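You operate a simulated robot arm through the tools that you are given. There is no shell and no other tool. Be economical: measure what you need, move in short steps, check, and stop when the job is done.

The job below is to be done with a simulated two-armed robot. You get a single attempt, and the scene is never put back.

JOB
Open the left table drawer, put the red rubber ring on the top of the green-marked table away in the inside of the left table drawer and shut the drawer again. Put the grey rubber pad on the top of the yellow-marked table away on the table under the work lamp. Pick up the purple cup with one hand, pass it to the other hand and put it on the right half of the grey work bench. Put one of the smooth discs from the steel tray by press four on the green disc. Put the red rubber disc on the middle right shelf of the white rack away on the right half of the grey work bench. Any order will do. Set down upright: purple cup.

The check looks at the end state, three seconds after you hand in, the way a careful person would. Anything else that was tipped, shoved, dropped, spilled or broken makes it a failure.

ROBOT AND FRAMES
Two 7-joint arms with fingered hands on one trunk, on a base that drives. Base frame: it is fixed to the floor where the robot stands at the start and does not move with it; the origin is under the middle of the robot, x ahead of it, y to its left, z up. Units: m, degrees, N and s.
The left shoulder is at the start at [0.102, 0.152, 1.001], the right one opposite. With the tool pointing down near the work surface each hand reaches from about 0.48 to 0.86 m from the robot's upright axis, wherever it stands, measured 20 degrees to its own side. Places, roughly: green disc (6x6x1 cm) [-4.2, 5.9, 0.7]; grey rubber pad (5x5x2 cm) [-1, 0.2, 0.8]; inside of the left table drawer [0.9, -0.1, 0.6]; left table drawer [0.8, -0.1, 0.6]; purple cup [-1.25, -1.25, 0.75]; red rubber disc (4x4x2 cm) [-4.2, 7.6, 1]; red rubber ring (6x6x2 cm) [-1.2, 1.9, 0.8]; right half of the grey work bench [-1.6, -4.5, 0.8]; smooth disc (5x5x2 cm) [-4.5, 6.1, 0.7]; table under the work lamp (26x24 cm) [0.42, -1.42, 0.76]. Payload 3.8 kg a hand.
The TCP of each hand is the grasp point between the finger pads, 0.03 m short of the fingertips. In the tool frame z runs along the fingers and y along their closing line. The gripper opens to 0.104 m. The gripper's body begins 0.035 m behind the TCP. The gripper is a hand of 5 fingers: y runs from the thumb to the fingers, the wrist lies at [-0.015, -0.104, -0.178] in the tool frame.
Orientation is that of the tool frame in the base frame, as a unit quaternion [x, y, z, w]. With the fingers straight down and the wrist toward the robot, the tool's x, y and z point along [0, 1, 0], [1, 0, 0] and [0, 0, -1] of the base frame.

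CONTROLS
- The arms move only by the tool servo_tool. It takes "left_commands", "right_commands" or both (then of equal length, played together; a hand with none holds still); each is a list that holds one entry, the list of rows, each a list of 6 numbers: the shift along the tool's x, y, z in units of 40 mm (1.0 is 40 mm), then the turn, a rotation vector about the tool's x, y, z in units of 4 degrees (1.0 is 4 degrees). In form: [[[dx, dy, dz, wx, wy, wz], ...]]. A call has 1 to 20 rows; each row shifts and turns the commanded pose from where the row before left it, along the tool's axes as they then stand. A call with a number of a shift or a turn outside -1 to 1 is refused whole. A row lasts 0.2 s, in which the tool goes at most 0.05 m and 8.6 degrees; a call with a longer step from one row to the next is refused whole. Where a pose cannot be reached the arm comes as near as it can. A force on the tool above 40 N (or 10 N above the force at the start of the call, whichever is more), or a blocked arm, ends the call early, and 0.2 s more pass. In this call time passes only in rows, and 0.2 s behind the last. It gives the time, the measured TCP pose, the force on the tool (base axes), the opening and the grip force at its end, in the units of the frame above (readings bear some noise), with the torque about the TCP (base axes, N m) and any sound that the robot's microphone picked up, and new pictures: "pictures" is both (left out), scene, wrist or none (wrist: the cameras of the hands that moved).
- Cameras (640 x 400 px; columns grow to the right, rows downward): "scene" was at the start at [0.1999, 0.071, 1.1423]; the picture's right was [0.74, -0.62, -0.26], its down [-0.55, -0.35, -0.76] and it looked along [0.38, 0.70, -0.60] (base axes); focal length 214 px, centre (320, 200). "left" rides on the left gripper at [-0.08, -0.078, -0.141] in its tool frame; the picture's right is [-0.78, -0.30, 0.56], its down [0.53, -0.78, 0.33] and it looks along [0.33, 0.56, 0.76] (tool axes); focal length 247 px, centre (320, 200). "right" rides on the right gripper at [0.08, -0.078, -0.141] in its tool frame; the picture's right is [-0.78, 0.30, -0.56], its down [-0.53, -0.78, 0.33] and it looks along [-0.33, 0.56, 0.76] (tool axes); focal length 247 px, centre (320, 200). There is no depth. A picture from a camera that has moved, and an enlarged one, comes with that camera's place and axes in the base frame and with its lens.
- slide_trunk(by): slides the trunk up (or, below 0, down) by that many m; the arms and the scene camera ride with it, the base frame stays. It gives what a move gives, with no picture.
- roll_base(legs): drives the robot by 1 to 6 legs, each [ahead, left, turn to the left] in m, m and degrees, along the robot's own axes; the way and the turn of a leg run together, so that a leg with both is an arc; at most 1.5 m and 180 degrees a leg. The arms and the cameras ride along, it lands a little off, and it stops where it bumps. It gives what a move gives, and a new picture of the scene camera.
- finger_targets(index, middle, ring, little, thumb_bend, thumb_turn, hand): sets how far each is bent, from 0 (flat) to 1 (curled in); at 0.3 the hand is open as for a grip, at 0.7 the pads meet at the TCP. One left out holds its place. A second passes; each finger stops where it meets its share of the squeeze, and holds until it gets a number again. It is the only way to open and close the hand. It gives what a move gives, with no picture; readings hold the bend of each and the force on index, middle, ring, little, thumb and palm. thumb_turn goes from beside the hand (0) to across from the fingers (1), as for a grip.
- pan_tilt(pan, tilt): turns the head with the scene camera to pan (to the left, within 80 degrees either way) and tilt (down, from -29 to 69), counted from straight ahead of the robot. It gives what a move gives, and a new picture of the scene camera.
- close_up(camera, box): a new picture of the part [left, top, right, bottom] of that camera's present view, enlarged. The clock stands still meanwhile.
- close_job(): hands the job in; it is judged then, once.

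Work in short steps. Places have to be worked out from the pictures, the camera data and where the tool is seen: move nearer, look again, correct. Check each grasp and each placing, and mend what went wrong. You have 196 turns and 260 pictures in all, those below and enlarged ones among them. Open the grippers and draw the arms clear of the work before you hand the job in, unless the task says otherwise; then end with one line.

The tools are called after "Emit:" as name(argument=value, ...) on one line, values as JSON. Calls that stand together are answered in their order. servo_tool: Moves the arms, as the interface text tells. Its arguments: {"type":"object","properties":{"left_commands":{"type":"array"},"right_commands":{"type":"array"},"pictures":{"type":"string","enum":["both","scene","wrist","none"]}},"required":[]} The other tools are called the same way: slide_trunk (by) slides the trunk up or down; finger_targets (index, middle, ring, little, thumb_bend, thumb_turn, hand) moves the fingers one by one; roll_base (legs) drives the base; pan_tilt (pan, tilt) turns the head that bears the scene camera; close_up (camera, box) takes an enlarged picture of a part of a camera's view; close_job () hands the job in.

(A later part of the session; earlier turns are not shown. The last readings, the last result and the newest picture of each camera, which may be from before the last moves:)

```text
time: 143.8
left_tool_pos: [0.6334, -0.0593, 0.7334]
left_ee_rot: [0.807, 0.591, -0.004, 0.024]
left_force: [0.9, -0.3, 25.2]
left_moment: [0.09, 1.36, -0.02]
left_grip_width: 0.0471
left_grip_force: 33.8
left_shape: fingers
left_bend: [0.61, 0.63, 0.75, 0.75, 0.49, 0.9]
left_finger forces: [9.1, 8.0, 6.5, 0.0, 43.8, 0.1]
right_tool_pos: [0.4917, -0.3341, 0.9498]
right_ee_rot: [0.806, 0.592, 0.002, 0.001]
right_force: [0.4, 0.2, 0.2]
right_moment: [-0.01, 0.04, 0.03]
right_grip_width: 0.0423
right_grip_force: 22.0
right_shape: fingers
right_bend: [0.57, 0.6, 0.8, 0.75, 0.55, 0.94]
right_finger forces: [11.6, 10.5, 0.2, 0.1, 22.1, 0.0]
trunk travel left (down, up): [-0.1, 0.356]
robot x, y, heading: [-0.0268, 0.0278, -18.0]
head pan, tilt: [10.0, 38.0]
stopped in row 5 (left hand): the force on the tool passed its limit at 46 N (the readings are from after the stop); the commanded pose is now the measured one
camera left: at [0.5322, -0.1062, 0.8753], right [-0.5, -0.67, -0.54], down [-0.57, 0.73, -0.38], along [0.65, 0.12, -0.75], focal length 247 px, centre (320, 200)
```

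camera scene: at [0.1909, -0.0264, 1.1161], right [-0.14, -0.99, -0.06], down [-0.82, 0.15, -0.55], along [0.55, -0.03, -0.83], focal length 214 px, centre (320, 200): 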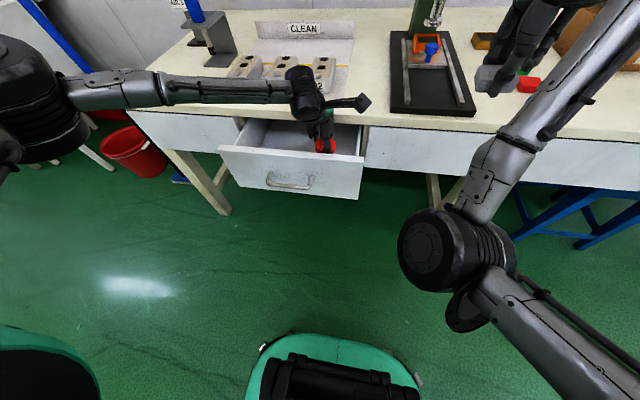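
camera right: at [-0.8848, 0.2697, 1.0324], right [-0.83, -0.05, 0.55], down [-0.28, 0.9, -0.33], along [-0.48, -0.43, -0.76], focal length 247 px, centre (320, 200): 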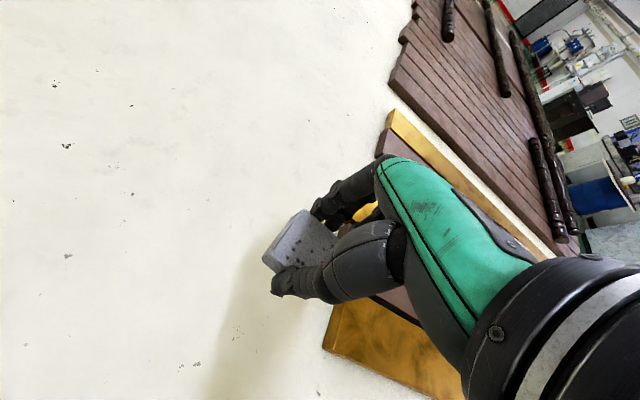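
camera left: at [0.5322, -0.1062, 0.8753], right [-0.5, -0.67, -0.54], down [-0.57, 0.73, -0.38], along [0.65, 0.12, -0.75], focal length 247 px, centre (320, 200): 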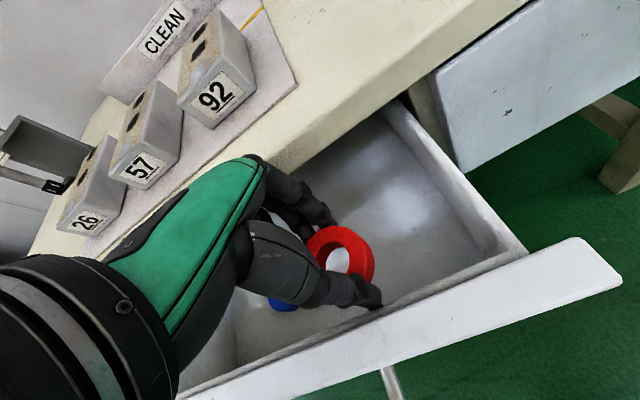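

Now the thumb rests on the panel's top. I lift a little, move 9 mm inward to the middle of the gap, and lower again.

Emit:
servo_tool(left_commands=[[[0, 0, -0.35, 0, 0, 0], [0, 0.22, 0, 0, 0, 0], [0, 0, 0.3, 0, 0, 0], [0, 0, 0.3, 0, 0, 0], [0, 0, 0.3, 0, 0, 0], [0, 0, 0.3, 0, 0, 0]]], pictures="wrist")

```text
time: 145.2
left_tool_pos: [0.6416, -0.0606, 0.6956]
left_ee_rot: [0.807, 0.591, -0.004, 0.019]
left_force: [0.3, 0.9, 0.1]
left_moment: [0.0, 0.0, -0.01]
left_grip_width: 0.0461
left_grip_force: 24.8
left_shape: fingers
left_bend: [0.6, 0.62, 0.75, 0.75, 0.49, 0.91]
left_finger forces: [9.9, 9.1, 8.8, 0.1, 22.2, 0.1]
right_tool_pos: [0.4937, -0.3328, 0.9489]
right_ee_rot: [0.806, 0.592, 0.002, 0.001]
right_force: [-1.1, -0.4, -0.3]
right_moment: [0.0, 0.01, 0.01]
right_grip_width: 0.0427
right_grip_force: 22.2
right_shape: fingers
right_bend: [0.57, 0.6, 0.8, 0.75, 0.55, 0.94]
right_finger forces: [11.6, 10.5, 0.0, 0.0, 22.2, 0.0]
trunk travel left (down, up): [-0.1, 0.356]
robot x, y, heading: [-0.0222, 0.0263, -17.5]
head pan, tilt: [10.0, 38.0]
camera left: at [0.5411, -0.109, 0.8355], right [-0.51, -0.67, -0.54], down [-0.57, 0.73, -0.37], along [0.64, 0.12, -0.76], focal length 247 px, centre (320, 200)
```

left: 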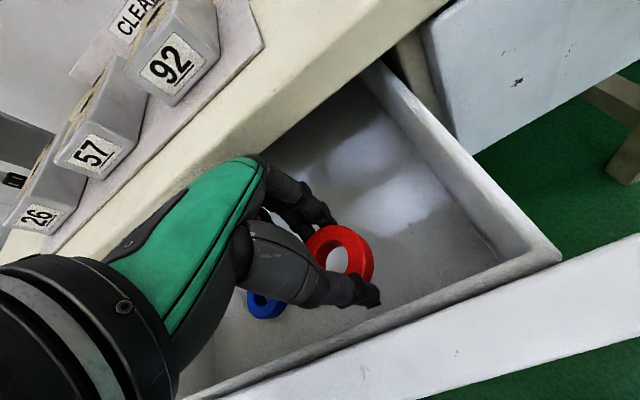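

The ring is inside now with no contact. I lower another 3 cm in small steps.

Emit:
servo_tool(left_commands=[[[0, 0, 0.25, 0, 0, 0], [0, 0, 0.25, 0, 0, 0], [0, 0, 0.25, 0, 0, 0], [0, 0, 0.2, 0, 0, 0]]], pictures="wrist")

```text
time: 146.2
left_tool_pos: [0.6366, -0.0495, 0.6641]
left_ee_rot: [0.807, 0.591, -0.006, 0.018]
left_force: [-0.8, -0.5, -0.5]
left_moment: [0.0, 0.0, 0.01]
left_grip_width: 0.0461
left_grip_force: 24.9
left_shape: fingers
left_bend: [0.6, 0.62, 0.75, 0.75, 0.49, 0.91]
left_finger forces: [10.0, 9.1, 8.8, 0.0, 22.3, 0.0]
left hand out of reach, approached as far as the arm can: row 2, 3, 4
right_tool_pos: [0.4936, -0.3326, 0.9488]
right_ee_rot: [0.806, 0.592, 0.002, 0.001]
right_force: [0.9, -1.0, -0.8]
right_moment: [-0.02, 0.02, -0.02]
right_grip_width: 0.0424
right_grip_force: 22.4
right_shape: fingers
right_bend: [0.57, 0.6, 0.8, 0.75, 0.55, 0.94]
right_finger forces: [11.6, 10.4, 0.1, 0.0, 22.1, 0.0]
trunk travel left (down, up): [-0.1, 0.356]
robot x, y, heading: [-0.0218, 0.0262, -17.4]
head pan, tilt: [10.0, 38.0]
camera left: at [0.536, -0.0981, 0.8054], right [-0.51, -0.67, -0.54], down [-0.57, 0.73, -0.37], along [0.64, 0.12, -0.76], focal length 247 px, centre (320, 200)
```

left: 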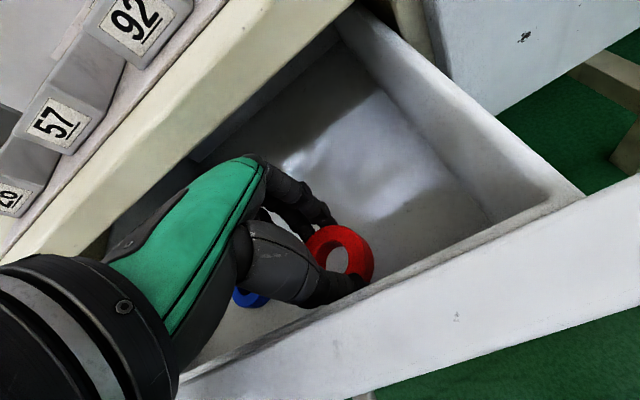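

Low enough; I open the hand partly so the ring drops to the floor.

Emit:
finger_targets(hand="left", index=0.45, middle=0.45, ring=0.45, little=0.45, thumb_bend=0.4)

Emit:
servo_tool(left_commands=[[[0, 0, -0.5, 0, 0, 0], [0, 0, -0.6, 0, 0, 0], [0, 0, -0.6, 0, 0, 0], [0, 0, -0.6, 0, 0, 0], [0, 0, -0.8, 0, 0, 0], [0, 0, -0.8, 0, 0, 0], [0, 0, -0.8, 0, 0, 0]]], pictures="wrist")

```text
time: 147.2
left_tool_pos: [0.6367, -0.0493, 0.6639]
left_ee_rot: [0.807, 0.59, -0.006, 0.018]
left_force: [0.8, 0.5, 0.4]
left_moment: [0.03, -0.03, 0.01]
left_grip_width: 0.0709
left_grip_force: 0.5
left_shape: fingers
left_bend: [0.45, 0.45, 0.45, 0.45, 0.4, 0.97]
left_finger forces: [0.0, 0.0, 0.0, 0.1, 0.2, 0.0]
right_tool_pos: [0.4928, -0.3337, 0.9491]
right_ee_rot: [0.806, 0.592, 0.001, 0.001]
right_force: [0.0, 0.2, -0.1]
right_moment: [-0.02, 0.02, -0.02]
right_grip_width: 0.0423
right_grip_force: 22.0
right_shape: fingers
right_bend: [0.57, 0.6, 0.8, 0.75, 0.55, 0.94]
right_finger forces: [11.6, 10.5, 0.0, 0.0, 22.1, 0.0]
trunk travel left (down, up): [-0.1, 0.356]
robot x, y, heading: [-0.025, 0.0306, -17.4]
head pan, tilt: [10.0, 38.0]
```

```text
time: 148.8
left_tool_pos: [0.6334, -0.0434, 0.8521]
left_ee_rot: [0.807, 0.591, -0.006, 0.018]
left_force: [-0.4, 0.3, 0.5]
left_moment: [0.02, -0.01, -0.03]
left_grip_width: 0.0709
left_grip_force: 0.1
left_shape: fingers
left_bend: [0.45, 0.45, 0.45, 0.45, 0.4, 0.97]
left_finger forces: [0.0, 0.1, 0.0, 0.1, 0.0, 0.0]
right_tool_pos: [0.4929, -0.3338, 0.9498]
right_ee_rot: [0.806, 0.592, 0.002, 0.001]
right_force: [-0.4, -0.5, -0.3]
right_moment: [0.01, 0.01, 0.03]
right_grip_width: 0.0425
right_grip_force: 22.6
right_shape: fingers
right_bend: [0.57, 0.6, 0.8, 0.75, 0.55, 0.94]
right_finger forces: [11.6, 10.5, 0.1, 0.0, 22.1, 0.0]
trunk travel left (down, up): [-0.1, 0.356]
robot x, y, heading: [-0.0232, 0.0265, -17.5]
head pan, tilt: [10.0, 38.0]
camera left: at [0.5338, -0.0912, 0.9941], right [-0.51, -0.67, -0.54], down [-0.57, 0.73, -0.37], along [0.64, 0.12, -0.76], focal length 247 px, centre (320, 200)
```

left: 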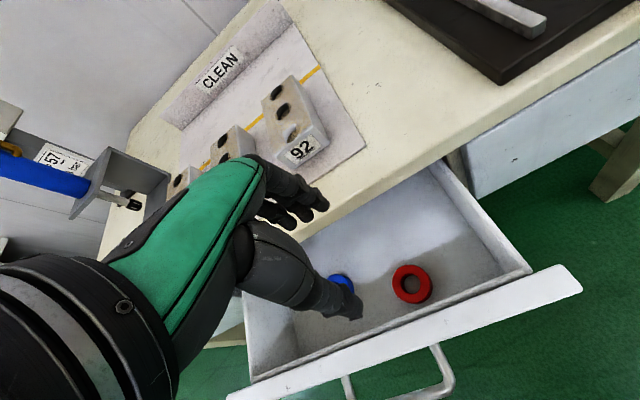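

The red ring lies flat inside the drawer. I close the fingers, draw the hand back in front of the panel, and pitch it forward to push the drawer shut.

Emit:
servo_tool(left_commands=[[[0.78, -0.82, 0, 0, 0, 0], [0.78, -0.82, 0, 0, 0, 0], [0.78, -0.82, 0, 0, 0, 0], [0.78, -0.82, 0, 0, 0, 0], [0.78, -0.82, 0, 0, 0, 0]]], pictures="none")

Emit:
finger_targets(hand="left", index=0.7, middle=0.7, ring=0.7, little=0.7, thumb_bend=0.65)

Emit:
servo_tool(left_commands=[[[0, 0, 0.3, -1, 0, 0], [0, -0.02, 0.3, -1, 0, 0], [0, -0.04, 0.3, -1, 0, 0], [0, -0.06, 0.29, -1, 0, 0], [0, -0.08, 0.29, -1, 0, 0], [0, -0.1, 0.28, -1, 0, 0], [0, -0.12, 0.27, -1, 0, 0], [0, -0.14, 0.26, -1, 0, 0], [0, -0.16, 0.25, -1, 0, 0], [0, -0.18, 0.24, -1, 0, 0], [0, -0.2, 0.23, -1, 0, 0], [0, -0.21, 0.21, -1, 0, 0], [0, -0.22, 0.2, -1, 0, 0], [0, -0.24, 0.18, -1, 0, 0], [0, -0.25, 0.17, -1, 0, 0], [0, -0.26, 0.15, -1, 0, 0]]], pictures="both")

```text
time: 150.0
left_tool_pos: [0.5243, 0.1566, 0.8426]
left_ee_rot: [0.807, 0.59, -0.005, 0.017]
left_force: [0.4, 0.2, 0.0]
left_moment: [-0.03, 0.02, 0.0]
left_grip_width: 0.0713
left_grip_force: 0.1
left_shape: fingers
left_bend: [0.45, 0.45, 0.45, 0.45, 0.4, 0.98]
left_finger forces: [0.0, 0.1, 0.0, 0.0, 0.0, 0.0]
right_tool_pos: [0.494, -0.3323, 0.9495]
right_ee_rot: [0.806, 0.592, 0.001, 0.002]
right_force: [0.1, 0.3, -0.1]
right_moment: [-0.02, -0.05, -0.01]
right_grip_width: 0.0423
right_grip_force: 21.6
right_shape: fingers
right_bend: [0.57, 0.6, 0.8, 0.75, 0.55, 0.94]
right_finger forces: [11.6, 10.5, 0.0, 0.1, 22.1, 0.0]
trunk travel left (down, up): [-0.1, 0.356]
robot x, y, heading: [-0.0233, 0.0274, -17.5]
head pan, tilt: [10.0, 38.0]
```

```text
time: 151.0
left_tool_pos: [0.524, 0.1558, 0.8446]
left_ee_rot: [0.807, 0.591, -0.005, 0.018]
left_force: [0.5, 1.2, 0.0]
left_moment: [0.01, -0.02, 0.01]
left_grip_width: 0.0076
left_grip_force: 0.1
left_shape: fingers
left_bend: [0.7, 0.7, 0.7, 0.7, 0.65, 0.98]
left_finger forces: [0.0, 0.0, 0.0, 0.0, 0.0, 0.1]
right_tool_pos: [0.4929, -0.333, 0.9504]
right_ee_rot: [0.806, 0.592, 0.001, 0.001]
right_force: [0.0, 0.0, -0.1]
right_moment: [0.02, -0.02, 0.01]
right_grip_width: 0.0422
right_grip_force: 21.7
right_shape: fingers
right_bend: [0.57, 0.6, 0.8, 0.75, 0.55, 0.94]
right_finger forces: [11.5, 10.6, 0.1, 0.0, 22.1, 0.1]
trunk travel left (down, up): [-0.1, 0.356]
robot x, y, heading: [-0.0228, 0.0259, -17.4]
head pan, tilt: [10.0, 38.0]
```

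```text
time: 154.4
left_tool_pos: [0.5273, 0.1492, 0.6521]
left_ee_rot: [0.674, 0.504, 0.309, 0.442]
left_force: [0.1, 0.1, -0.6]
left_moment: [0.02, 0.01, 0.01]
left_grip_width: 0.0075
left_grip_force: 0.0
left_shape: fingers
left_bend: [0.7, 0.7, 0.7, 0.7, 0.65, 0.98]
left_finger forces: [0.0, 0.0, 0.1, 0.1, 0.0, 0.0]
right_tool_pos: [0.4933, -0.3333, 0.9495]
right_ee_rot: [0.805, 0.593, 0.002, 0.001]
right_force: [0.1, 0.1, 0.3]
right_moment: [-0.03, 0.0, 0.03]
right_grip_width: 0.0424
right_grip_force: 21.5
right_shape: fingers
right_bend: [0.57, 0.6, 0.8, 0.75, 0.55, 0.94]
right_finger forces: [11.6, 10.5, 0.0, 0.1, 22.2, 0.1]
trunk travel left (down, up): [-0.1, 0.356]
robot x, y, heading: [-0.0251, 0.0266, -17.5]
head pan, tilt: [10.0, 38.0]
camera scene: at [0.1914, -0.0257, 1.116], right [-0.14, -0.99, -0.06], down [-0.82, 0.15, -0.55], along [0.55, -0.03, -0.83], focal length 214 px, centre (320, 200)
camera left: at [0.3493, 0.1202, 0.6426], right [0.13, -0.87, -0.48], down [0.13, 0.49, -0.86], along [0.98, 0.04, 0.18], focal length 247 px, centre (320, 200)
```

scene: 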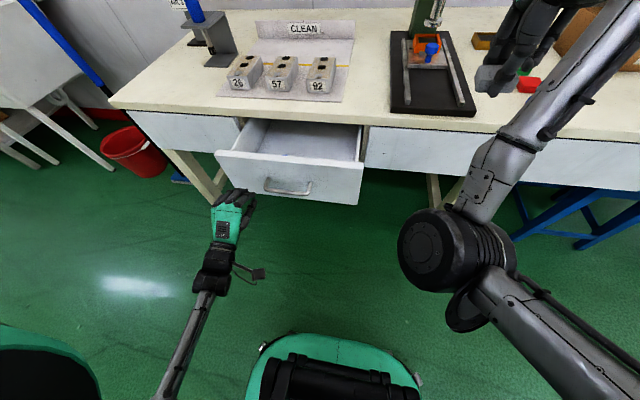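
left: 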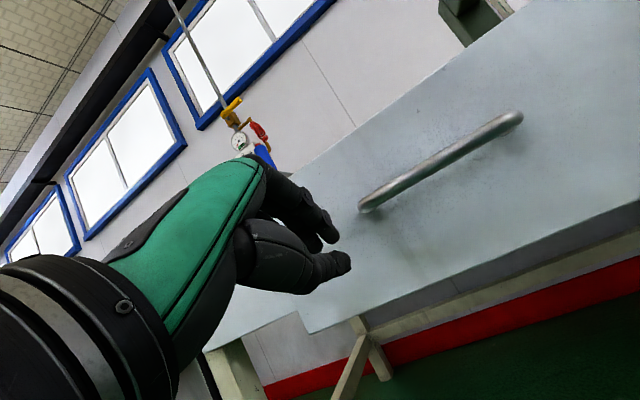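

The hand is at the panel's left edge; I move it 5 cm right and push forward along the drawer's axis.

Emit:
servo_tool(left_commands=[[[-0.65, 0, 0, 0, 0, 0], [-0.6, 0, 0, 0, 0, 0], [0, 0.25, 0.54, 0, 0, 0], [0, 0.25, 0.54, 0, 0, 0], [0, 0.25, 0.54, 0, 0, 0], [0, 0.25, 0.54, 0, 0, 0], [0, 0.25, 0.54, 0, 0, 0], [0, 0.25, 0.54, 0, 0, 0]]], pictures="both")

```text
time: 156.2
left_tool_pos: [0.6476, 0.0561, 0.6533]
left_ee_rot: [0.675, 0.504, 0.309, 0.442]
left_force: [0.6, 0.2, -0.6]
left_moment: [0.0, 0.01, 0.02]
left_grip_width: 0.0072
left_grip_force: 0.0
left_shape: fingers
left_bend: [0.7, 0.7, 0.7, 0.7, 0.65, 0.98]
left_finger forces: [0.0, 0.1, 0.0, 0.0, 0.0, 0.0]
right_tool_pos: [0.494, -0.3331, 0.9483]
right_ee_rot: [0.806, 0.592, 0.002, 0.001]
right_force: [0.0, -0.3, -1.1]
right_moment: [0.02, -0.02, -0.01]
right_grip_width: 0.0426
right_grip_force: 22.2
right_shape: fingers
right_bend: [0.57, 0.6, 0.8, 0.75, 0.55, 0.94]
right_finger forces: [11.6, 10.6, 0.0, 0.0, 22.0, 0.1]
trunk travel left (down, up): [-0.1, 0.356]
robot x, y, heading: [-0.0241, 0.0259, -17.5]
head pan, tilt: [10.0, 38.0]
camera scene: at [0.1917, -0.0258, 1.116], right [-0.14, -0.99, -0.06], down [-0.82, 0.15, -0.55], along [0.55, -0.03, -0.83], focal length 214 px, centre (320, 200)
camera left: at [0.471, 0.0289, 0.6445], right [0.13, -0.87, -0.48], down [0.13, 0.49, -0.86], along [0.98, 0.04, 0.18], focal length 247 px, centre (320, 200)
```

scene: 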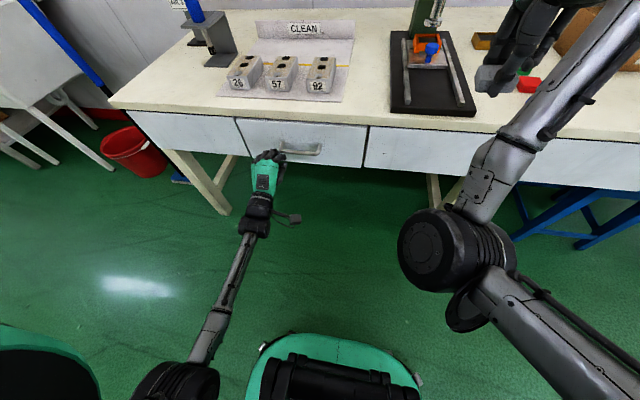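
left: 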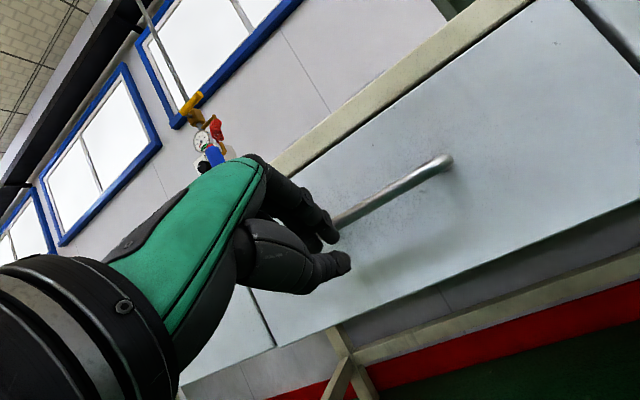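

The drawer looks shut or nearly so. I push gently a bit more until it resists, then back off and check closely.

Emit:
servo_tool(left_commands=[[[0, 0.12, 0.26, 0, 0, 0], [0, 0.12, 0.26, 0, 0, 0], [0, 0.12, 0.26, 0, 0, 0], [0, 0.12, 0.26, 0, 0, 0]]], pictures="none")

Emit:
servo_tool(left_commands=[[[0, -0.25, -0.54, 0, 0, 0], [0, -0.4, -0.9, 0, 0, 0], [0, -0.4, -0.9, 0, 0, 0], [0, -0.4, -0.9, 0, 0, 0]]], pictures="none")

Emit:
close_up(camera="scene", box=[200, 80, 420, 220])

```text
time: 157.0
left_tool_pos: [0.6717, 0.0534, 0.6544]
left_ee_rot: [0.672, 0.506, 0.311, 0.442]
left_force: [-30.5, 14.0, 4.8]
left_moment: [-0.1, -0.3, 0.12]
left_grip_width: 0.0001
left_grip_force: 18.7
left_shape: fingers
left_bend: [0.71, 0.72, 0.7, 0.7, 0.64, 0.98]
left_finger forces: [17.0, 20.5, 0.0, 0.1, 0.0, 0.0]
right_tool_pos: [0.4905, -0.33, 0.9502]
right_ee_rot: [0.804, 0.594, 0.002, 0.001]
right_force: [0.0, 1.0, -1.1]
right_moment: [0.02, 0.01, 0.01]
right_grip_width: 0.0425
right_grip_force: 22.1
right_shape: fingers
right_bend: [0.57, 0.6, 0.8, 0.75, 0.55, 0.94]
right_finger forces: [11.6, 10.5, 0.0, 0.0, 22.1, 0.1]
trunk travel left (down, up): [-0.1, 0.356]
robot x, y, heading: [-0.0289, 0.0286, -17.4]
head pan, tilt: [10.0, 38.0]
stopped in row 3 (left hand): the force on the tool passed its limit at 46 N (the readings are from after the stop); the commanded pose is now the measured one
```

```text
time: 158.0
left_tool_pos: [0.5393, 0.0937, 0.6558]
left_ee_rot: [0.673, 0.505, 0.31, 0.442]
left_force: [0.1, -0.1, -0.5]
left_moment: [-0.01, 0.0, -0.02]
left_grip_width: 0.0074
left_grip_force: 0.1
left_shape: fingers
left_bend: [0.7, 0.7, 0.7, 0.7, 0.65, 0.98]
left_finger forces: [0.0, 0.0, 0.0, 0.0, 0.0, 0.0]
right_tool_pos: [0.4936, -0.3307, 0.9502]
right_ee_rot: [0.805, 0.594, 0.001, 0.001]
right_force: [0.0, -0.6, 0.7]
right_moment: [0.0, -0.03, 0.01]
right_grip_width: 0.0423
right_grip_force: 21.8
right_shape: fingers
right_bend: [0.57, 0.6, 0.8, 0.75, 0.55, 0.94]
right_finger forces: [11.6, 10.4, 0.0, 0.0, 22.1, 0.1]
trunk travel left (down, up): [-0.1, 0.356]
robot x, y, heading: [-0.0239, 0.0314, -17.6]
head pan, tilt: [10.0, 38.0]
```

```text
2.86 times, centred on (310, 150) of scene
camera zoom: at [0.1897, -0.0246, 1.1164], right [-0.14, -0.99, -0.06], down [-0.82, 0.15, -0.55], along [0.55, -0.03, -0.83], focal length 613 px, centre (349, 343)
```

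zoom: 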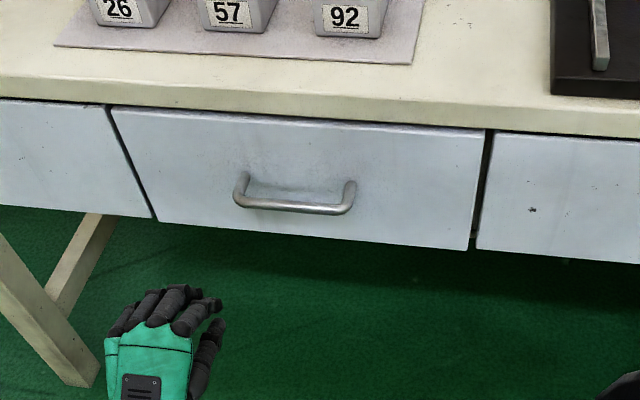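

The drawer is flush shut with the ring inside. I restore the left hand to pointing down and raised, and look right for the lamp table.

Emit:
servo_tool(left_commands=[[[0, 0.43, -0.19, 1, 0, 0], [0, 0.41, -0.22, 1, 0, 0], [0, 0.4, -0.25, 1, 0, 0], [0, 0.38, -0.28, 1, 0, 0], [0, 0.36, -0.3, 1, 0, 0], [0, 0.34, -0.33, 1, 0, 0], [0, 0.31, -0.35, 1, 0, 0], [0, 0.29, -0.37, 1, 0, 0], [0, 0.26, -0.39, 1, 0, 0], [0, 0.23, -0.41, 1, 0, 0], [0, 0.2, -0.42, 1, 0, 0], [0, 0.18, -0.44, 1, 0, 0], [0, 0.14, -0.45, 1, 0, 0], [0, 0.11, -0.46, 1, 0, 0], [0, 0.08, -0.46, 1, 0, 0], [0, 0.05, -0.47, 0.9, 0, 0]]], pictures="none")

Emit:
pan_tilt(pan=-55, tilt=15)

```text
time: 161.4
left_tool_pos: [0.5452, 0.1025, 0.9546]
left_ee_rot: [0.805, 0.593, -0.003, 0.02]
left_force: [-0.2, -0.1, 0.4]
left_moment: [0.0, -0.01, 0.0]
left_grip_width: 0.0072
left_grip_force: 0.1
left_shape: fingers
left_bend: [0.7, 0.7, 0.7, 0.7, 0.65, 0.98]
left_finger forces: [0.1, 0.1, 0.1, 0.0, 0.0, 0.1]
right_tool_pos: [0.4938, -0.3318, 0.9504]
right_ee_rot: [0.805, 0.593, 0.002, 0.0]
right_force: [-0.3, 0.1, -1.5]
right_moment: [0.01, -0.01, -0.01]
right_grip_width: 0.0424
right_grip_force: 22.6
right_shape: fingers
right_bend: [0.57, 0.6, 0.8, 0.75, 0.55, 0.94]
right_finger forces: [11.6, 10.6, 0.0, 0.0, 22.0, 0.0]
trunk travel left (down, up): [-0.1, 0.356]
robot x, y, heading: [-0.0224, 0.0308, -17.3]
head pan, tilt: [10.0, 38.0]
```

```text
time: 162.7
left_tool_pos: [0.5445, 0.1027, 0.9549]
left_ee_rot: [0.806, 0.592, -0.003, 0.021]
left_force: [0.0, 0.2, 0.7]
left_moment: [0.01, 0.02, -0.01]
left_grip_width: 0.0069
left_grip_force: 0.1
left_shape: fingers
left_bend: [0.7, 0.7, 0.7, 0.7, 0.65, 0.98]
left_finger forces: [0.1, 0.0, 0.1, 0.1, 0.0, 0.1]
right_tool_pos: [0.4944, -0.331, 0.9494]
right_ee_rot: [0.804, 0.594, 0.001, 0.001]
right_force: [0.4, 0.1, -0.4]
right_moment: [0.02, 0.01, 0.0]
right_grip_width: 0.0426
right_grip_force: 22.0
right_shape: fingers
right_bend: [0.57, 0.6, 0.8, 0.75, 0.55, 0.94]
right_finger forces: [11.6, 10.5, 0.0, 0.0, 22.1, 0.1]
trunk travel left (down, up): [-0.1, 0.356]
robot x, y, heading: [-0.0231, 0.0269, -17.3]
head pan, tilt: [-55.0, 15.0]
camera scene: at [0.1463, -0.1067, 1.1608], right [-0.91, -0.32, 0.27], down [-0.37, 0.34, -0.87], along [0.18, -0.89, -0.42], focal length 214 px, centre (320, 200)
```

scene: 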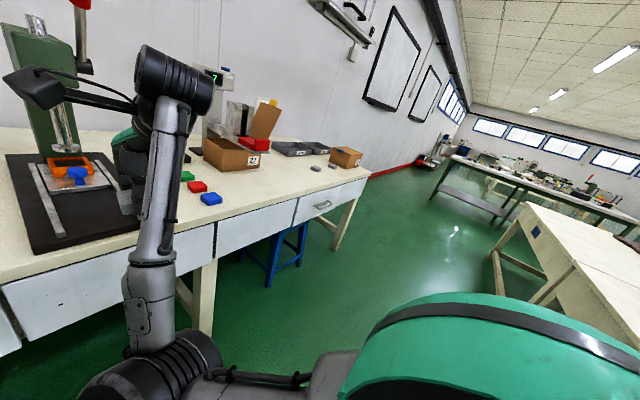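

The lamp-lit spot by the small grey stones matches [0.42, -1.42]. I slide right along the table 1.08 m, then look before moving in.

Emit:
roll_base(legs=[[0, -1.077, 0]])

Emit:
pan_tilt(pan=-12, tilt=25)

```text
time: 168.3
left_tool_pos: [0.222, -0.9282, 0.9549]
left_ee_rot: [0.805, 0.592, -0.004, 0.021]
left_force: [0.3, 0.2, 0.2]
left_moment: [-0.02, 0.02, 0.01]
left_grip_width: 0.0077
left_grip_force: 0.0
left_shape: fingers
left_bend: [0.7, 0.7, 0.7, 0.7, 0.65, 0.98]
left_finger forces: [0.1, 0.0, 0.0, 0.0, 0.0, 0.1]
right_tool_pos: [0.172, -1.3619, 0.9496]
right_ee_rot: [0.805, 0.593, 0.002, 0.001]
right_force: [0.5, -0.4, 0.0]
right_moment: [0.0, -0.03, 0.01]
right_grip_width: 0.0423
right_grip_force: 22.2
right_shape: fingers
right_bend: [0.57, 0.6, 0.8, 0.75, 0.55, 0.94]
right_finger forces: [11.6, 10.5, 0.0, 0.0, 22.1, 0.1]
trunk travel left (down, up): [-0.1, 0.356]
robot x, y, heading: [-0.3473, -1.0015, -17.3]
head pan, tilt: [-55.0, 15.0]
camera scene: at [-0.176, -1.1367, 1.1609], right [-0.91, -0.32, 0.27], down [-0.37, 0.34, -0.87], along [0.18, -0.89, -0.42], focal length 214 px, centre (320, 200)
```

scene: 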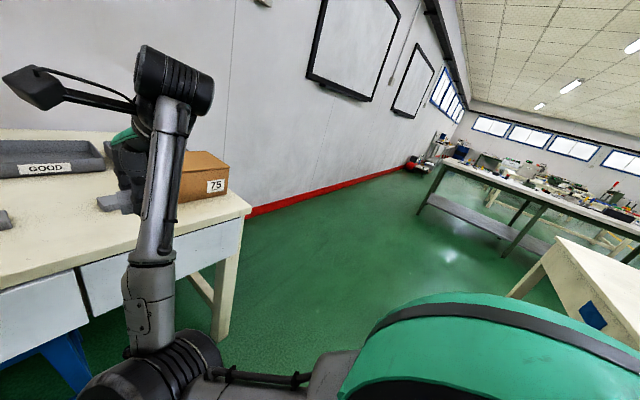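

```text
time: 169.4
left_tool_pos: [0.2232, -0.9274, 0.9555]
left_ee_rot: [0.805, 0.593, -0.004, 0.02]
left_force: [-0.4, 0.3, -0.2]
left_moment: [-0.02, -0.02, 0.02]
left_grip_width: 0.0074
left_grip_force: 0.1
left_shape: fingers
left_bend: [0.7, 0.7, 0.7, 0.7, 0.65, 0.98]
left_finger forces: [0.0, 0.0, 0.1, 0.0, 0.1, 0.0]
right_tool_pos: [0.1713, -1.3604, 0.9484]
right_ee_rot: [0.805, 0.593, 0.001, 0.001]
right_force: [0.3, 0.1, -0.4]
right_moment: [0.04, -0.01, 0.0]
right_grip_width: 0.0424
right_grip_force: 22.0
right_shape: fingers
right_bend: [0.57, 0.6, 0.8, 0.75, 0.55, 0.94]
right_finger forces: [11.6, 10.5, 0.0, 0.0, 22.1, 0.1]
trunk travel left (down, up): [-0.1, 0.356]
robot x, y, heading: [-0.3498, -1.0036, -17.4]
head pan, tilt: [-12.0, 25.0]
camera scene: at [-0.1308, -1.0905, 1.1337], right [-0.48, -0.87, 0.07], down [-0.63, 0.29, -0.72], along [0.61, -0.39, -0.69], focal length 214 px, centre (320, 200)
```

scene: 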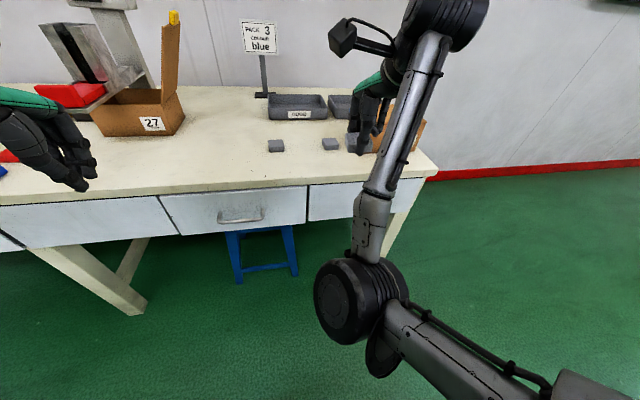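

Two similar grey pads already lie near there, at about [0.48, -1.29] and [0.42, -1.46]. I look up to find where the lamp is relative to them.

Emit:
pan_tilt(pan=-12, tilt=-12)

```text
time: 170.4
left_tool_pos: [0.2214, -0.9266, 0.9554]
left_ee_rot: [0.806, 0.591, -0.003, 0.022]
left_force: [-0.5, -0.1, 0.6]
left_moment: [-0.02, 0.05, 0.04]
left_grip_width: 0.0071
left_grip_force: 0.1
left_shape: fingers
left_bend: [0.7, 0.7, 0.7, 0.7, 0.65, 0.98]
left_finger forces: [0.1, 0.0, 0.0, 0.0, 0.0, 0.1]
right_tool_pos: [0.1719, -1.3606, 0.948]
right_ee_rot: [0.805, 0.593, 0.003, 0.001]
right_force: [0.7, -0.2, -0.9]
right_moment: [0.0, 0.0, 0.02]
right_grip_width: 0.0421
right_grip_force: 22.0
right_shape: fingers
right_bend: [0.57, 0.6, 0.8, 0.75, 0.55, 0.94]
right_finger forces: [11.6, 10.7, 0.1, 0.0, 22.1, 0.0]
trunk travel left (down, up): [-0.1, 0.356]
robot x, y, heading: [-0.3467, -1.0013, -17.6]
head pan, tilt: [-12.0, -12.0]
camera scene: at [-0.1203, -1.0917, 1.1919], right [-0.48, -0.87, 0.07], down [-0.13, 0.0, -0.99], along [0.87, -0.48, -0.11], focal length 214 px, centre (320, 200)
```

scene: 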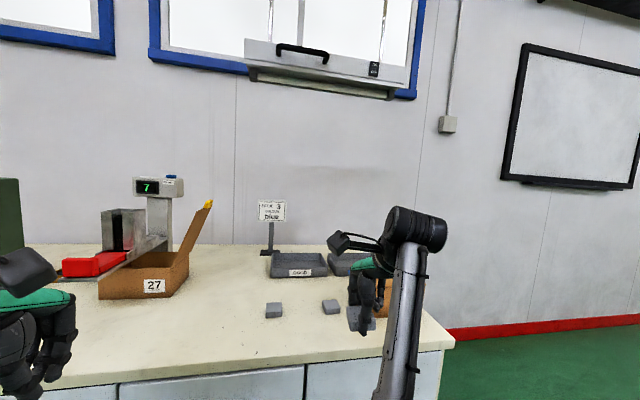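

The lamp's centre is over about [0.42, -1.42], so the free spot between the two pads, [0.417, -1.366], lies well under it. I move in 0.2 m.

Emit:
roll_base(legs=[[0.2, 0.05, 0]])

Emit:
pan_tilt(pan=-8, tilt=32)

```text
time: 172.0
left_tool_pos: [0.4284, -0.939, 0.9548]
left_ee_rot: [0.805, 0.592, -0.003, 0.021]
left_force: [0.0, 0.4, 0.6]
left_moment: [0.03, 0.0, -0.01]
left_grip_width: 0.0073
left_grip_force: 0.0
left_shape: fingers
left_bend: [0.7, 0.7, 0.7, 0.7, 0.65, 0.98]
left_finger forces: [0.0, 0.1, 0.1, 0.1, 0.1, 0.0]
right_tool_pos: [0.3767, -1.3728, 0.9489]
right_ee_rot: [0.805, 0.593, 0.001, 0.0]
right_force: [-0.3, 0.6, 0.1]
right_moment: [-0.01, 0.0, -0.03]
right_grip_width: 0.0425
right_grip_force: 21.8
right_shape: fingers
right_bend: [0.57, 0.6, 0.8, 0.75, 0.55, 0.94]
right_finger forces: [11.6, 10.5, 0.0, 0.1, 22.1, 0.0]
trunk travel left (down, up): [-0.1, 0.356]
robot x, y, heading: [-0.1439, -1.0154, -17.3]
head pan, tilt: [-12.0, -12.0]
camera scene: at [0.086, -1.1032, 1.1918], right [-0.48, -0.88, 0.07], down [-0.13, 0.0, -0.99], along [0.87, -0.48, -0.11], focal length 214 px, centre (320, 200)
```

scene: 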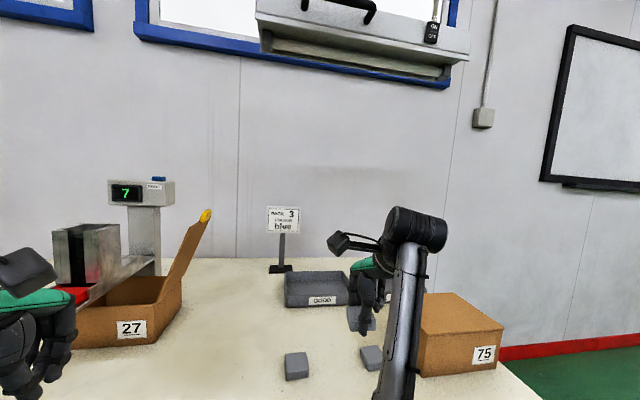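

```text
time: 173.1
left_tool_pos: [0.4283, -0.9381, 0.9557]
left_ee_rot: [0.805, 0.592, -0.004, 0.02]
left_force: [0.1, 0.4, 1.0]
left_moment: [-0.02, -0.03, 0.03]
left_grip_width: 0.0071
left_grip_force: 0.0
left_shape: fingers
left_bend: [0.7, 0.7, 0.7, 0.7, 0.65, 0.98]
left_finger forces: [0.0, 0.0, 0.0, 0.0, 0.1, 0.0]
right_tool_pos: [0.3774, -1.3726, 0.9488]
right_ee_rot: [0.804, 0.594, 0.002, 0.001]
right_force: [-0.2, 0.9, -1.4]
right_moment: [0.01, 0.01, 0.01]
right_grip_width: 0.0423
right_grip_force: 22.4
right_shape: fingers
right_bend: [0.57, 0.6, 0.8, 0.75, 0.55, 0.94]
right_finger forces: [11.6, 10.5, 0.0, 0.0, 22.1, 0.0]
trunk travel left (down, up): [-0.1, 0.356]
robot x, y, heading: [-0.1416, -1.0164, -17.5]
head pan, tilt: [-8.0, 32.0]
camera scene: at [0.072, -1.0941, 1.1237], right [-0.42, -0.91, 0.05], down [-0.71, 0.3, -0.63], along [0.56, -0.3, -0.77], focal length 214 px, centre (320, 200)
```

scene: 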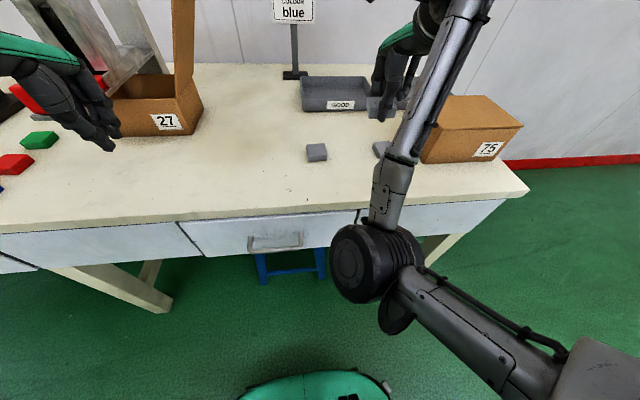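

I move the pad over the target and lower to look with the wrist camera.

Emit:
servo_tool(right_commands=[[[0.25, 0.5, 0.5, 0, 0, 0], [0.2, 0.4, 0.6, 0, 0, 0], [0, 0, 0.8, 0, 0, 0]]], pictures="wrist")

```text
time: 173.9
left_tool_pos: [0.4276, -0.9389, 0.9552]
left_ee_rot: [0.805, 0.593, -0.003, 0.02]
left_force: [1.7, -0.6, -0.2]
left_moment: [0.01, 0.0, -0.02]
left_grip_width: 0.0073
left_grip_force: 0.1
left_shape: fingers
left_bend: [0.7, 0.7, 0.7, 0.7, 0.65, 0.98]
left_finger forces: [0.0, 0.1, 0.0, 0.0, 0.0, 0.0]
right_tool_pos: [0.4178, -1.3662, 0.8734]
right_ee_rot: [0.805, 0.594, 0.002, 0.001]
right_force: [0.1, 0.0, -1.4]
right_moment: [0.02, 0.02, -0.03]
right_grip_width: 0.0423
right_grip_force: 22.1
right_shape: fingers
right_bend: [0.57, 0.6, 0.8, 0.75, 0.55, 0.94]
right_finger forces: [11.5, 10.4, 0.0, 0.0, 22.0, 0.0]
trunk travel left (down, up): [-0.1, 0.356]
robot x, y, heading: [-0.1423, -1.0125, -17.2]
head pan, tilt: [-8.0, 32.0]
camera right: at [0.3664, -1.2657, 1.0134], right [0.05, -0.83, 0.56], down [-0.9, -0.28, -0.34], along [0.44, -0.48, -0.76], focal length 247 px, centre (320, 200)
```

right: 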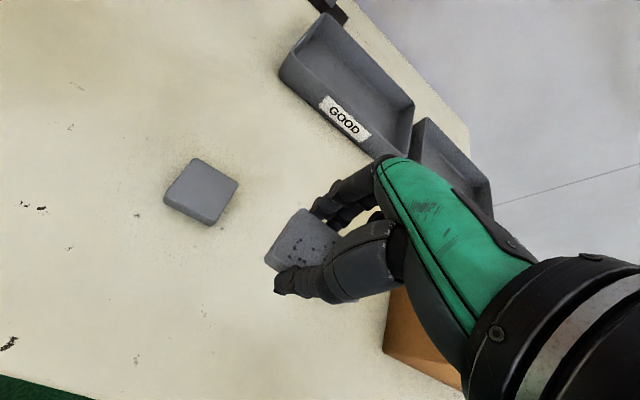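

The spot is clear. I lower until contact, to about z 0.80.

Emit:
servo_tool(right_commands=[[[0, 0, 0.7, 0, 0, 0], [0, 0, 0.6, 0, 0, 0], [0, 0, 0.3, 0, 0, 0], [0, 0, 0.2, 0, 0, 0]]], pictures="wrist")

```text
time: 174.9
left_tool_pos: [0.4278, -0.9387, 0.9557]
left_ee_rot: [0.806, 0.592, -0.003, 0.021]
left_force: [0.4, 0.2, -0.2]
left_moment: [-0.04, -0.02, -0.02]
left_grip_width: 0.0072
left_grip_force: 0.1
left_shape: fingers
left_bend: [0.7, 0.7, 0.7, 0.7, 0.65, 0.98]
left_finger forces: [0.1, 0.0, 0.0, 0.1, 0.0, 0.1]
right_tool_pos: [0.4171, -1.3662, 0.8021]
right_ee_rot: [0.805, 0.594, 0.002, 0.001]
right_force: [0.0, -0.5, -0.6]
right_moment: [0.0, 0.0, -0.03]
right_grip_width: 0.0423
right_grip_force: 22.7
right_shape: fingers
right_bend: [0.57, 0.6, 0.8, 0.75, 0.55, 0.94]
right_finger forces: [11.5, 10.3, 0.0, 0.0, 21.9, 0.0]
trunk travel left (down, up): [-0.1, 0.356]
robot x, y, heading: [-0.1412, -1.0122, -17.4]
head pan, tilt: [-8.0, 32.0]
camera right: at [0.3666, -1.2661, 0.941], right [0.05, -0.83, 0.56], down [-0.9, -0.28, -0.34], along [0.43, -0.48, -0.76], focal length 247 px, centre (320, 200)
```

right: 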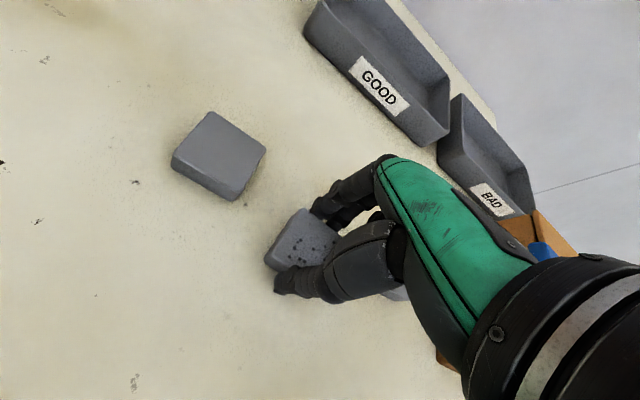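

No contact yet; a few millimetres more, then release.

Emit:
servo_tool(right_commands=[[[0, 0, 0.1, 0, 0, 0], [0, 0, 0.08, 0, 0, 0], [0, 0, 0.06, 0, 0, 0]]], pictures="none")

```text
time: 175.7
left_tool_pos: [0.4248, -0.9365, 0.9576]
left_ee_rot: [0.805, 0.593, -0.002, 0.022]
left_force: [1.2, 0.5, 0.4]
left_moment: [0.01, -0.01, -0.01]
left_grip_width: 0.0071
left_grip_force: 0.1
left_shape: fingers
left_bend: [0.7, 0.7, 0.7, 0.7, 0.65, 0.98]
left_finger forces: [0.1, 0.1, 0.0, 0.1, 0.1, 0.1]
right_tool_pos: [0.4163, -1.3657, 0.7989]
right_ee_rot: [0.805, 0.594, 0.005, 0.008]
right_force: [5.4, -4.1, 28.6]
right_moment: [-0.26, -0.46, 0.03]
right_grip_width: 0.0423
right_grip_force: 33.6
right_shape: fingers
right_bend: [0.57, 0.58, 0.8, 0.75, 0.56, 0.94]
right_finger forces: [13.3, 31.3, 0.1, 0.1, 23.7, 0.0]
trunk travel left (down, up): [-0.1, 0.356]
robot x, y, heading: [-0.1425, -1.0113, -17.2]
head pan, tilt: [-8.0, 32.0]
```

Contact made (28 N). I open the hand and lift away.

Emit:
finger_targets(hand="right", index=0.35, middle=0.35, ring=0.35, little=0.35, thumb_bend=0.3)

Emit:
servo_tool(right_commands=[[[0, 0, -0.5, 0, 0, 0], [0, 0, -0.8, 0, 0, 0], [0, 0, -0.8, 0, 0, 0], [0, 0, -0.8, 0, 0, 0]]], pictures="wrist")

```text
time: 176.7
left_tool_pos: [0.4245, -0.9368, 0.9569]
left_ee_rot: [0.805, 0.592, -0.003, 0.023]
left_force: [-0.5, 0.5, -0.2]
left_moment: [0.0, 0.03, -0.01]
left_grip_width: 0.0071
left_grip_force: 0.0
left_shape: fingers
left_bend: [0.7, 0.7, 0.7, 0.7, 0.65, 0.98]
left_finger forces: [0.0, 0.0, 0.0, 0.0, 0.1, 0.0]
right_tool_pos: [0.4156, -1.3646, 0.7951]
right_ee_rot: [0.805, 0.593, 0.003, 0.004]
right_force: [-2.7, 5.1, 24.7]
right_moment: [-0.47, -1.03, 0.15]
right_grip_width: 0.0966
right_grip_force: 11.9
right_shape: fingers
right_bend: [0.35, 0.34, 0.35, 0.35, 0.3, 0.97]
right_finger forces: [0.2, 24.2, 0.0, 0.0, 0.1, 0.0]
trunk travel left (down, up): [-0.1, 0.356]
robot x, y, heading: [-0.1416, -1.0127, -17.6]
head pan, tilt: [-8.0, 32.0]
```

```text
time: 177.7
left_tool_pos: [0.4287, -0.9389, 0.9541]
left_ee_rot: [0.805, 0.593, -0.003, 0.021]
left_force: [0.0, 0.3, -0.2]
left_moment: [0.0, 0.0, 0.02]
left_grip_width: 0.0073
left_grip_force: 0.1
left_shape: fingers
left_bend: [0.7, 0.7, 0.7, 0.7, 0.65, 0.98]
left_finger forces: [0.0, 0.1, 0.0, 0.1, 0.0, 0.0]
right_tool_pos: [0.4163, -1.3655, 0.9091]
right_ee_rot: [0.805, 0.593, 0.001, 0.0]
right_force: [-0.1, -0.1, -0.2]
right_moment: [-0.01, -0.04, -0.02]
right_grip_width: 0.0967
right_grip_force: 0.1
right_shape: fingers
right_bend: [0.35, 0.35, 0.35, 0.35, 0.3, 0.97]
right_finger forces: [0.0, 0.1, 0.0, 0.0, 0.0, 0.0]
trunk travel left (down, up): [-0.1, 0.356]
robot x, y, heading: [-0.142, -1.0121, -17.2]
head pan, tilt: [-8.0, 32.0]
camera right: at [0.3651, -1.2659, 1.048], right [0.05, -0.83, 0.56], down [-0.9, -0.28, -0.33], along [0.43, -0.48, -0.76], focal length 247 px, centre (320, 200)
```

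right: 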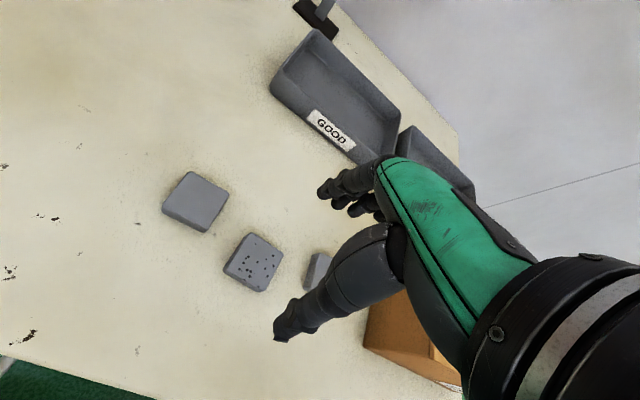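

The pad lies neatly in the free spot. I lift the hand, back off, and turn around clockwise to face the yellow table where the purple cup stands.

Emit:
servo_tool(right_commands=[[[0, -0.6, -0.6, 0, 0, 0], [0, -0.6, -0.6, 0, 0, 0], [0, -0.6, -0.4, 0, 0, 0]]], pictures="none")

Emit:
roll_base(legs=[[-0.13, 0, 0], [0, 0, -180]])

Emit:
pan_tilt(pan=0, tilt=20)

```text
time: 178.5
left_tool_pos: [0.4272, -0.9397, 0.9538]
left_ee_rot: [0.805, 0.592, -0.003, 0.021]
left_force: [0.1, -0.4, 0.8]
left_moment: [-0.02, -0.01, 0.04]
left_grip_width: 0.0071
left_grip_force: 0.1
left_shape: fingers
left_bend: [0.7, 0.7, 0.7, 0.7, 0.65, 0.98]
left_finger forces: [0.1, 0.0, 0.0, 0.0, 0.1, 0.0]
right_tool_pos: [0.382, -1.3576, 0.9488]
right_ee_rot: [0.805, 0.594, 0.001, 0.0]
right_force: [0.4, 0.2, -0.5]
right_moment: [-0.02, -0.01, 0.04]
right_grip_width: 0.0968
right_grip_force: 0.1
right_shape: fingers
right_bend: [0.35, 0.35, 0.35, 0.35, 0.3, 0.97]
right_finger forces: [0.0, 0.1, 0.0, 0.0, 0.0, 0.0]
right hand out of reach, approached as far as the arm can: row 2, 3
trunk travel left (down, up): [-0.1, 0.356]
robot x, y, heading: [-0.1396, -1.0122, -17.5]
head pan, tilt: [-8.0, 32.0]
```

```text
time: 187.2
left_tool_pos: [-0.8348, -1.0478, 0.9553]
left_ee_rot: [-0.593, 0.805, 0.021, 0.004]
left_force: [-0.1, -0.1, -0.5]
left_moment: [0.01, 0.0, 0.0]
left_grip_width: 0.0073
left_grip_force: 0.1
left_shape: fingers
left_bend: [0.7, 0.7, 0.7, 0.7, 0.65, 0.98]
left_finger forces: [0.0, 0.0, 0.0, 0.0, 0.0, 0.0]
right_tool_pos: [-0.7888, -0.6291, 0.9485]
right_ee_rot: [-0.593, 0.805, 0.002, -0.002]
right_force: [-0.4, 0.0, -0.2]
right_moment: [-0.03, 0.0, 0.0]
right_grip_width: 0.0969
right_grip_force: 0.0
right_shape: fingers
right_bend: [0.35, 0.35, 0.35, 0.35, 0.3, 0.97]
right_finger forces: [0.1, 0.1, 0.1, 0.1, 0.0, 0.0]
trunk travel left (down, up): [-0.1, 0.356]
robot x, y, heading: [-0.2655, -0.9752, 162.6]
head pan, tilt: [-8.0, 32.0]
camera scene: at [-0.4788, -0.896, 1.1236], right [0.42, 0.91, 0.05], down [0.71, -0.3, -0.63], along [-0.56, 0.3, -0.77], focal length 214 px, centre (320, 200)
```

scene: 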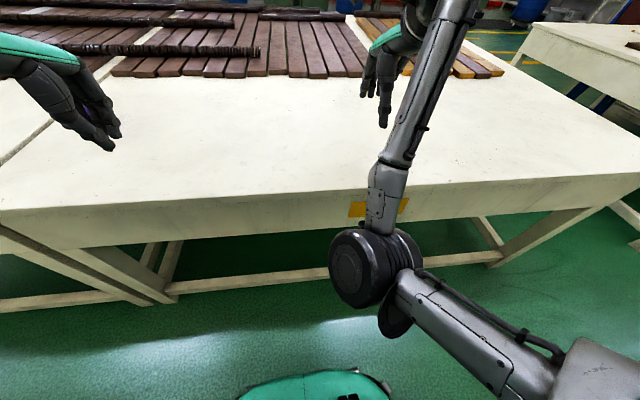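

```text
time: 187.9
left_tool_pos: [-0.8352, -1.0489, 0.9543]
left_ee_rot: [-0.593, 0.805, 0.021, 0.003]
left_force: [-0.1, -1.3, 0.2]
left_moment: [-0.02, -0.05, 0.01]
left_grip_width: 0.0074
left_grip_force: 0.0
left_shape: fingers
left_bend: [0.7, 0.7, 0.7, 0.7, 0.65, 0.98]
left_finger forces: [0.1, 0.0, 0.1, 0.0, 0.1, 0.0]
right_tool_pos: [-0.7893, -0.629, 0.948]
right_ee_rot: [-0.593, 0.805, 0.001, -0.003]
right_force: [0.6, -0.6, 0.2]
right_moment: [-0.03, -0.01, -0.01]
right_grip_width: 0.0968
right_grip_force: 0.1
right_shape: fingers
right_bend: [0.35, 0.35, 0.35, 0.35, 0.3, 0.97]
right_finger forces: [0.1, 0.1, 0.1, 0.1, 0.0, 0.0]
trunk travel left (down, up): [-0.1, 0.356]
robot x, y, heading: [-0.2636, -0.9755, 162.7]
head pan, tilt: [0.0, 20.0]
camera scene: at [-0.4925, -0.9048, 1.1403], right [0.3, 0.95, 0.0], down [0.6, -0.19, -0.78], along [-0.74, 0.23, -0.63], focal length 214 px, centre (320, 200)
```

scene: 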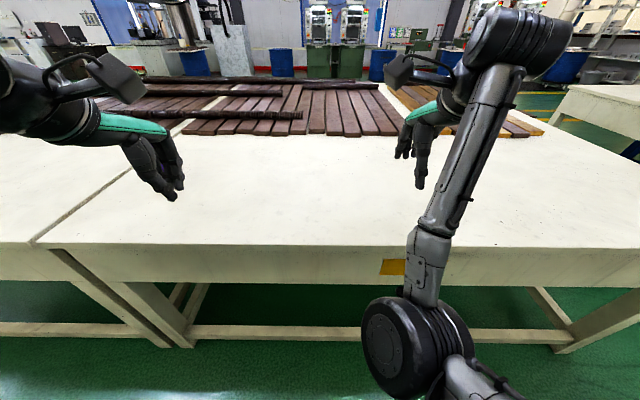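

The cup should be to my left behind the left arm; I pan left to find it.

Emit:
pan_tilt(pan=50, tilt=20)

```text
time: 189.1
left_tool_pos: [-0.8357, -1.0489, 0.9554]
left_ee_rot: [-0.593, 0.805, 0.021, 0.003]
left_force: [-0.1, 0.4, -0.6]
left_moment: [-0.01, 0.02, -0.01]
left_grip_width: 0.0068
left_grip_force: 0.1
left_shape: fingers
left_bend: [0.7, 0.7, 0.7, 0.7, 0.65, 0.98]
left_finger forces: [0.1, 0.0, 0.0, 0.1, 0.0, 0.0]
right_tool_pos: [-0.7884, -0.6303, 0.9491]
right_ee_rot: [-0.592, 0.806, 0.002, -0.001]
right_force: [-0.9, 0.3, -0.8]
right_moment: [0.02, 0.01, -0.04]
right_grip_width: 0.0963
right_grip_force: 0.0
right_shape: fingers
right_bend: [0.35, 0.35, 0.35, 0.35, 0.3, 0.97]
right_finger forces: [0.1, 0.1, 0.1, 0.0, 0.1, 0.0]
trunk travel left (down, up): [-0.1, 0.356]
robot x, y, heading: [-0.2622, -0.9698, 162.7]
head pan, tilt: [50.0, 20.0]
camera scene: at [-0.4838, -0.9822, 1.1511], right [-0.5, 0.83, -0.25], down [0.57, 0.1, -0.82], along [-0.65, -0.55, -0.52], focal length 214 px, centre (320, 200)
```

scene: 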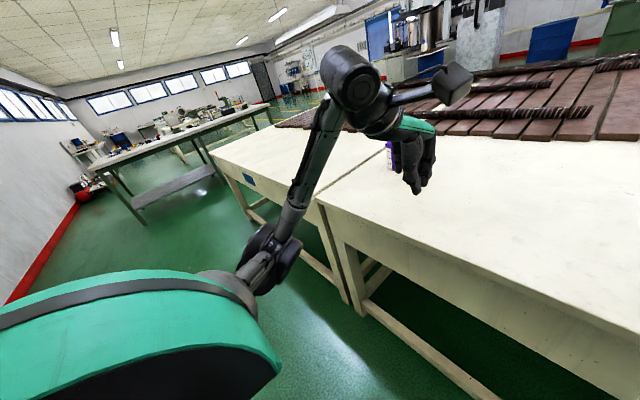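

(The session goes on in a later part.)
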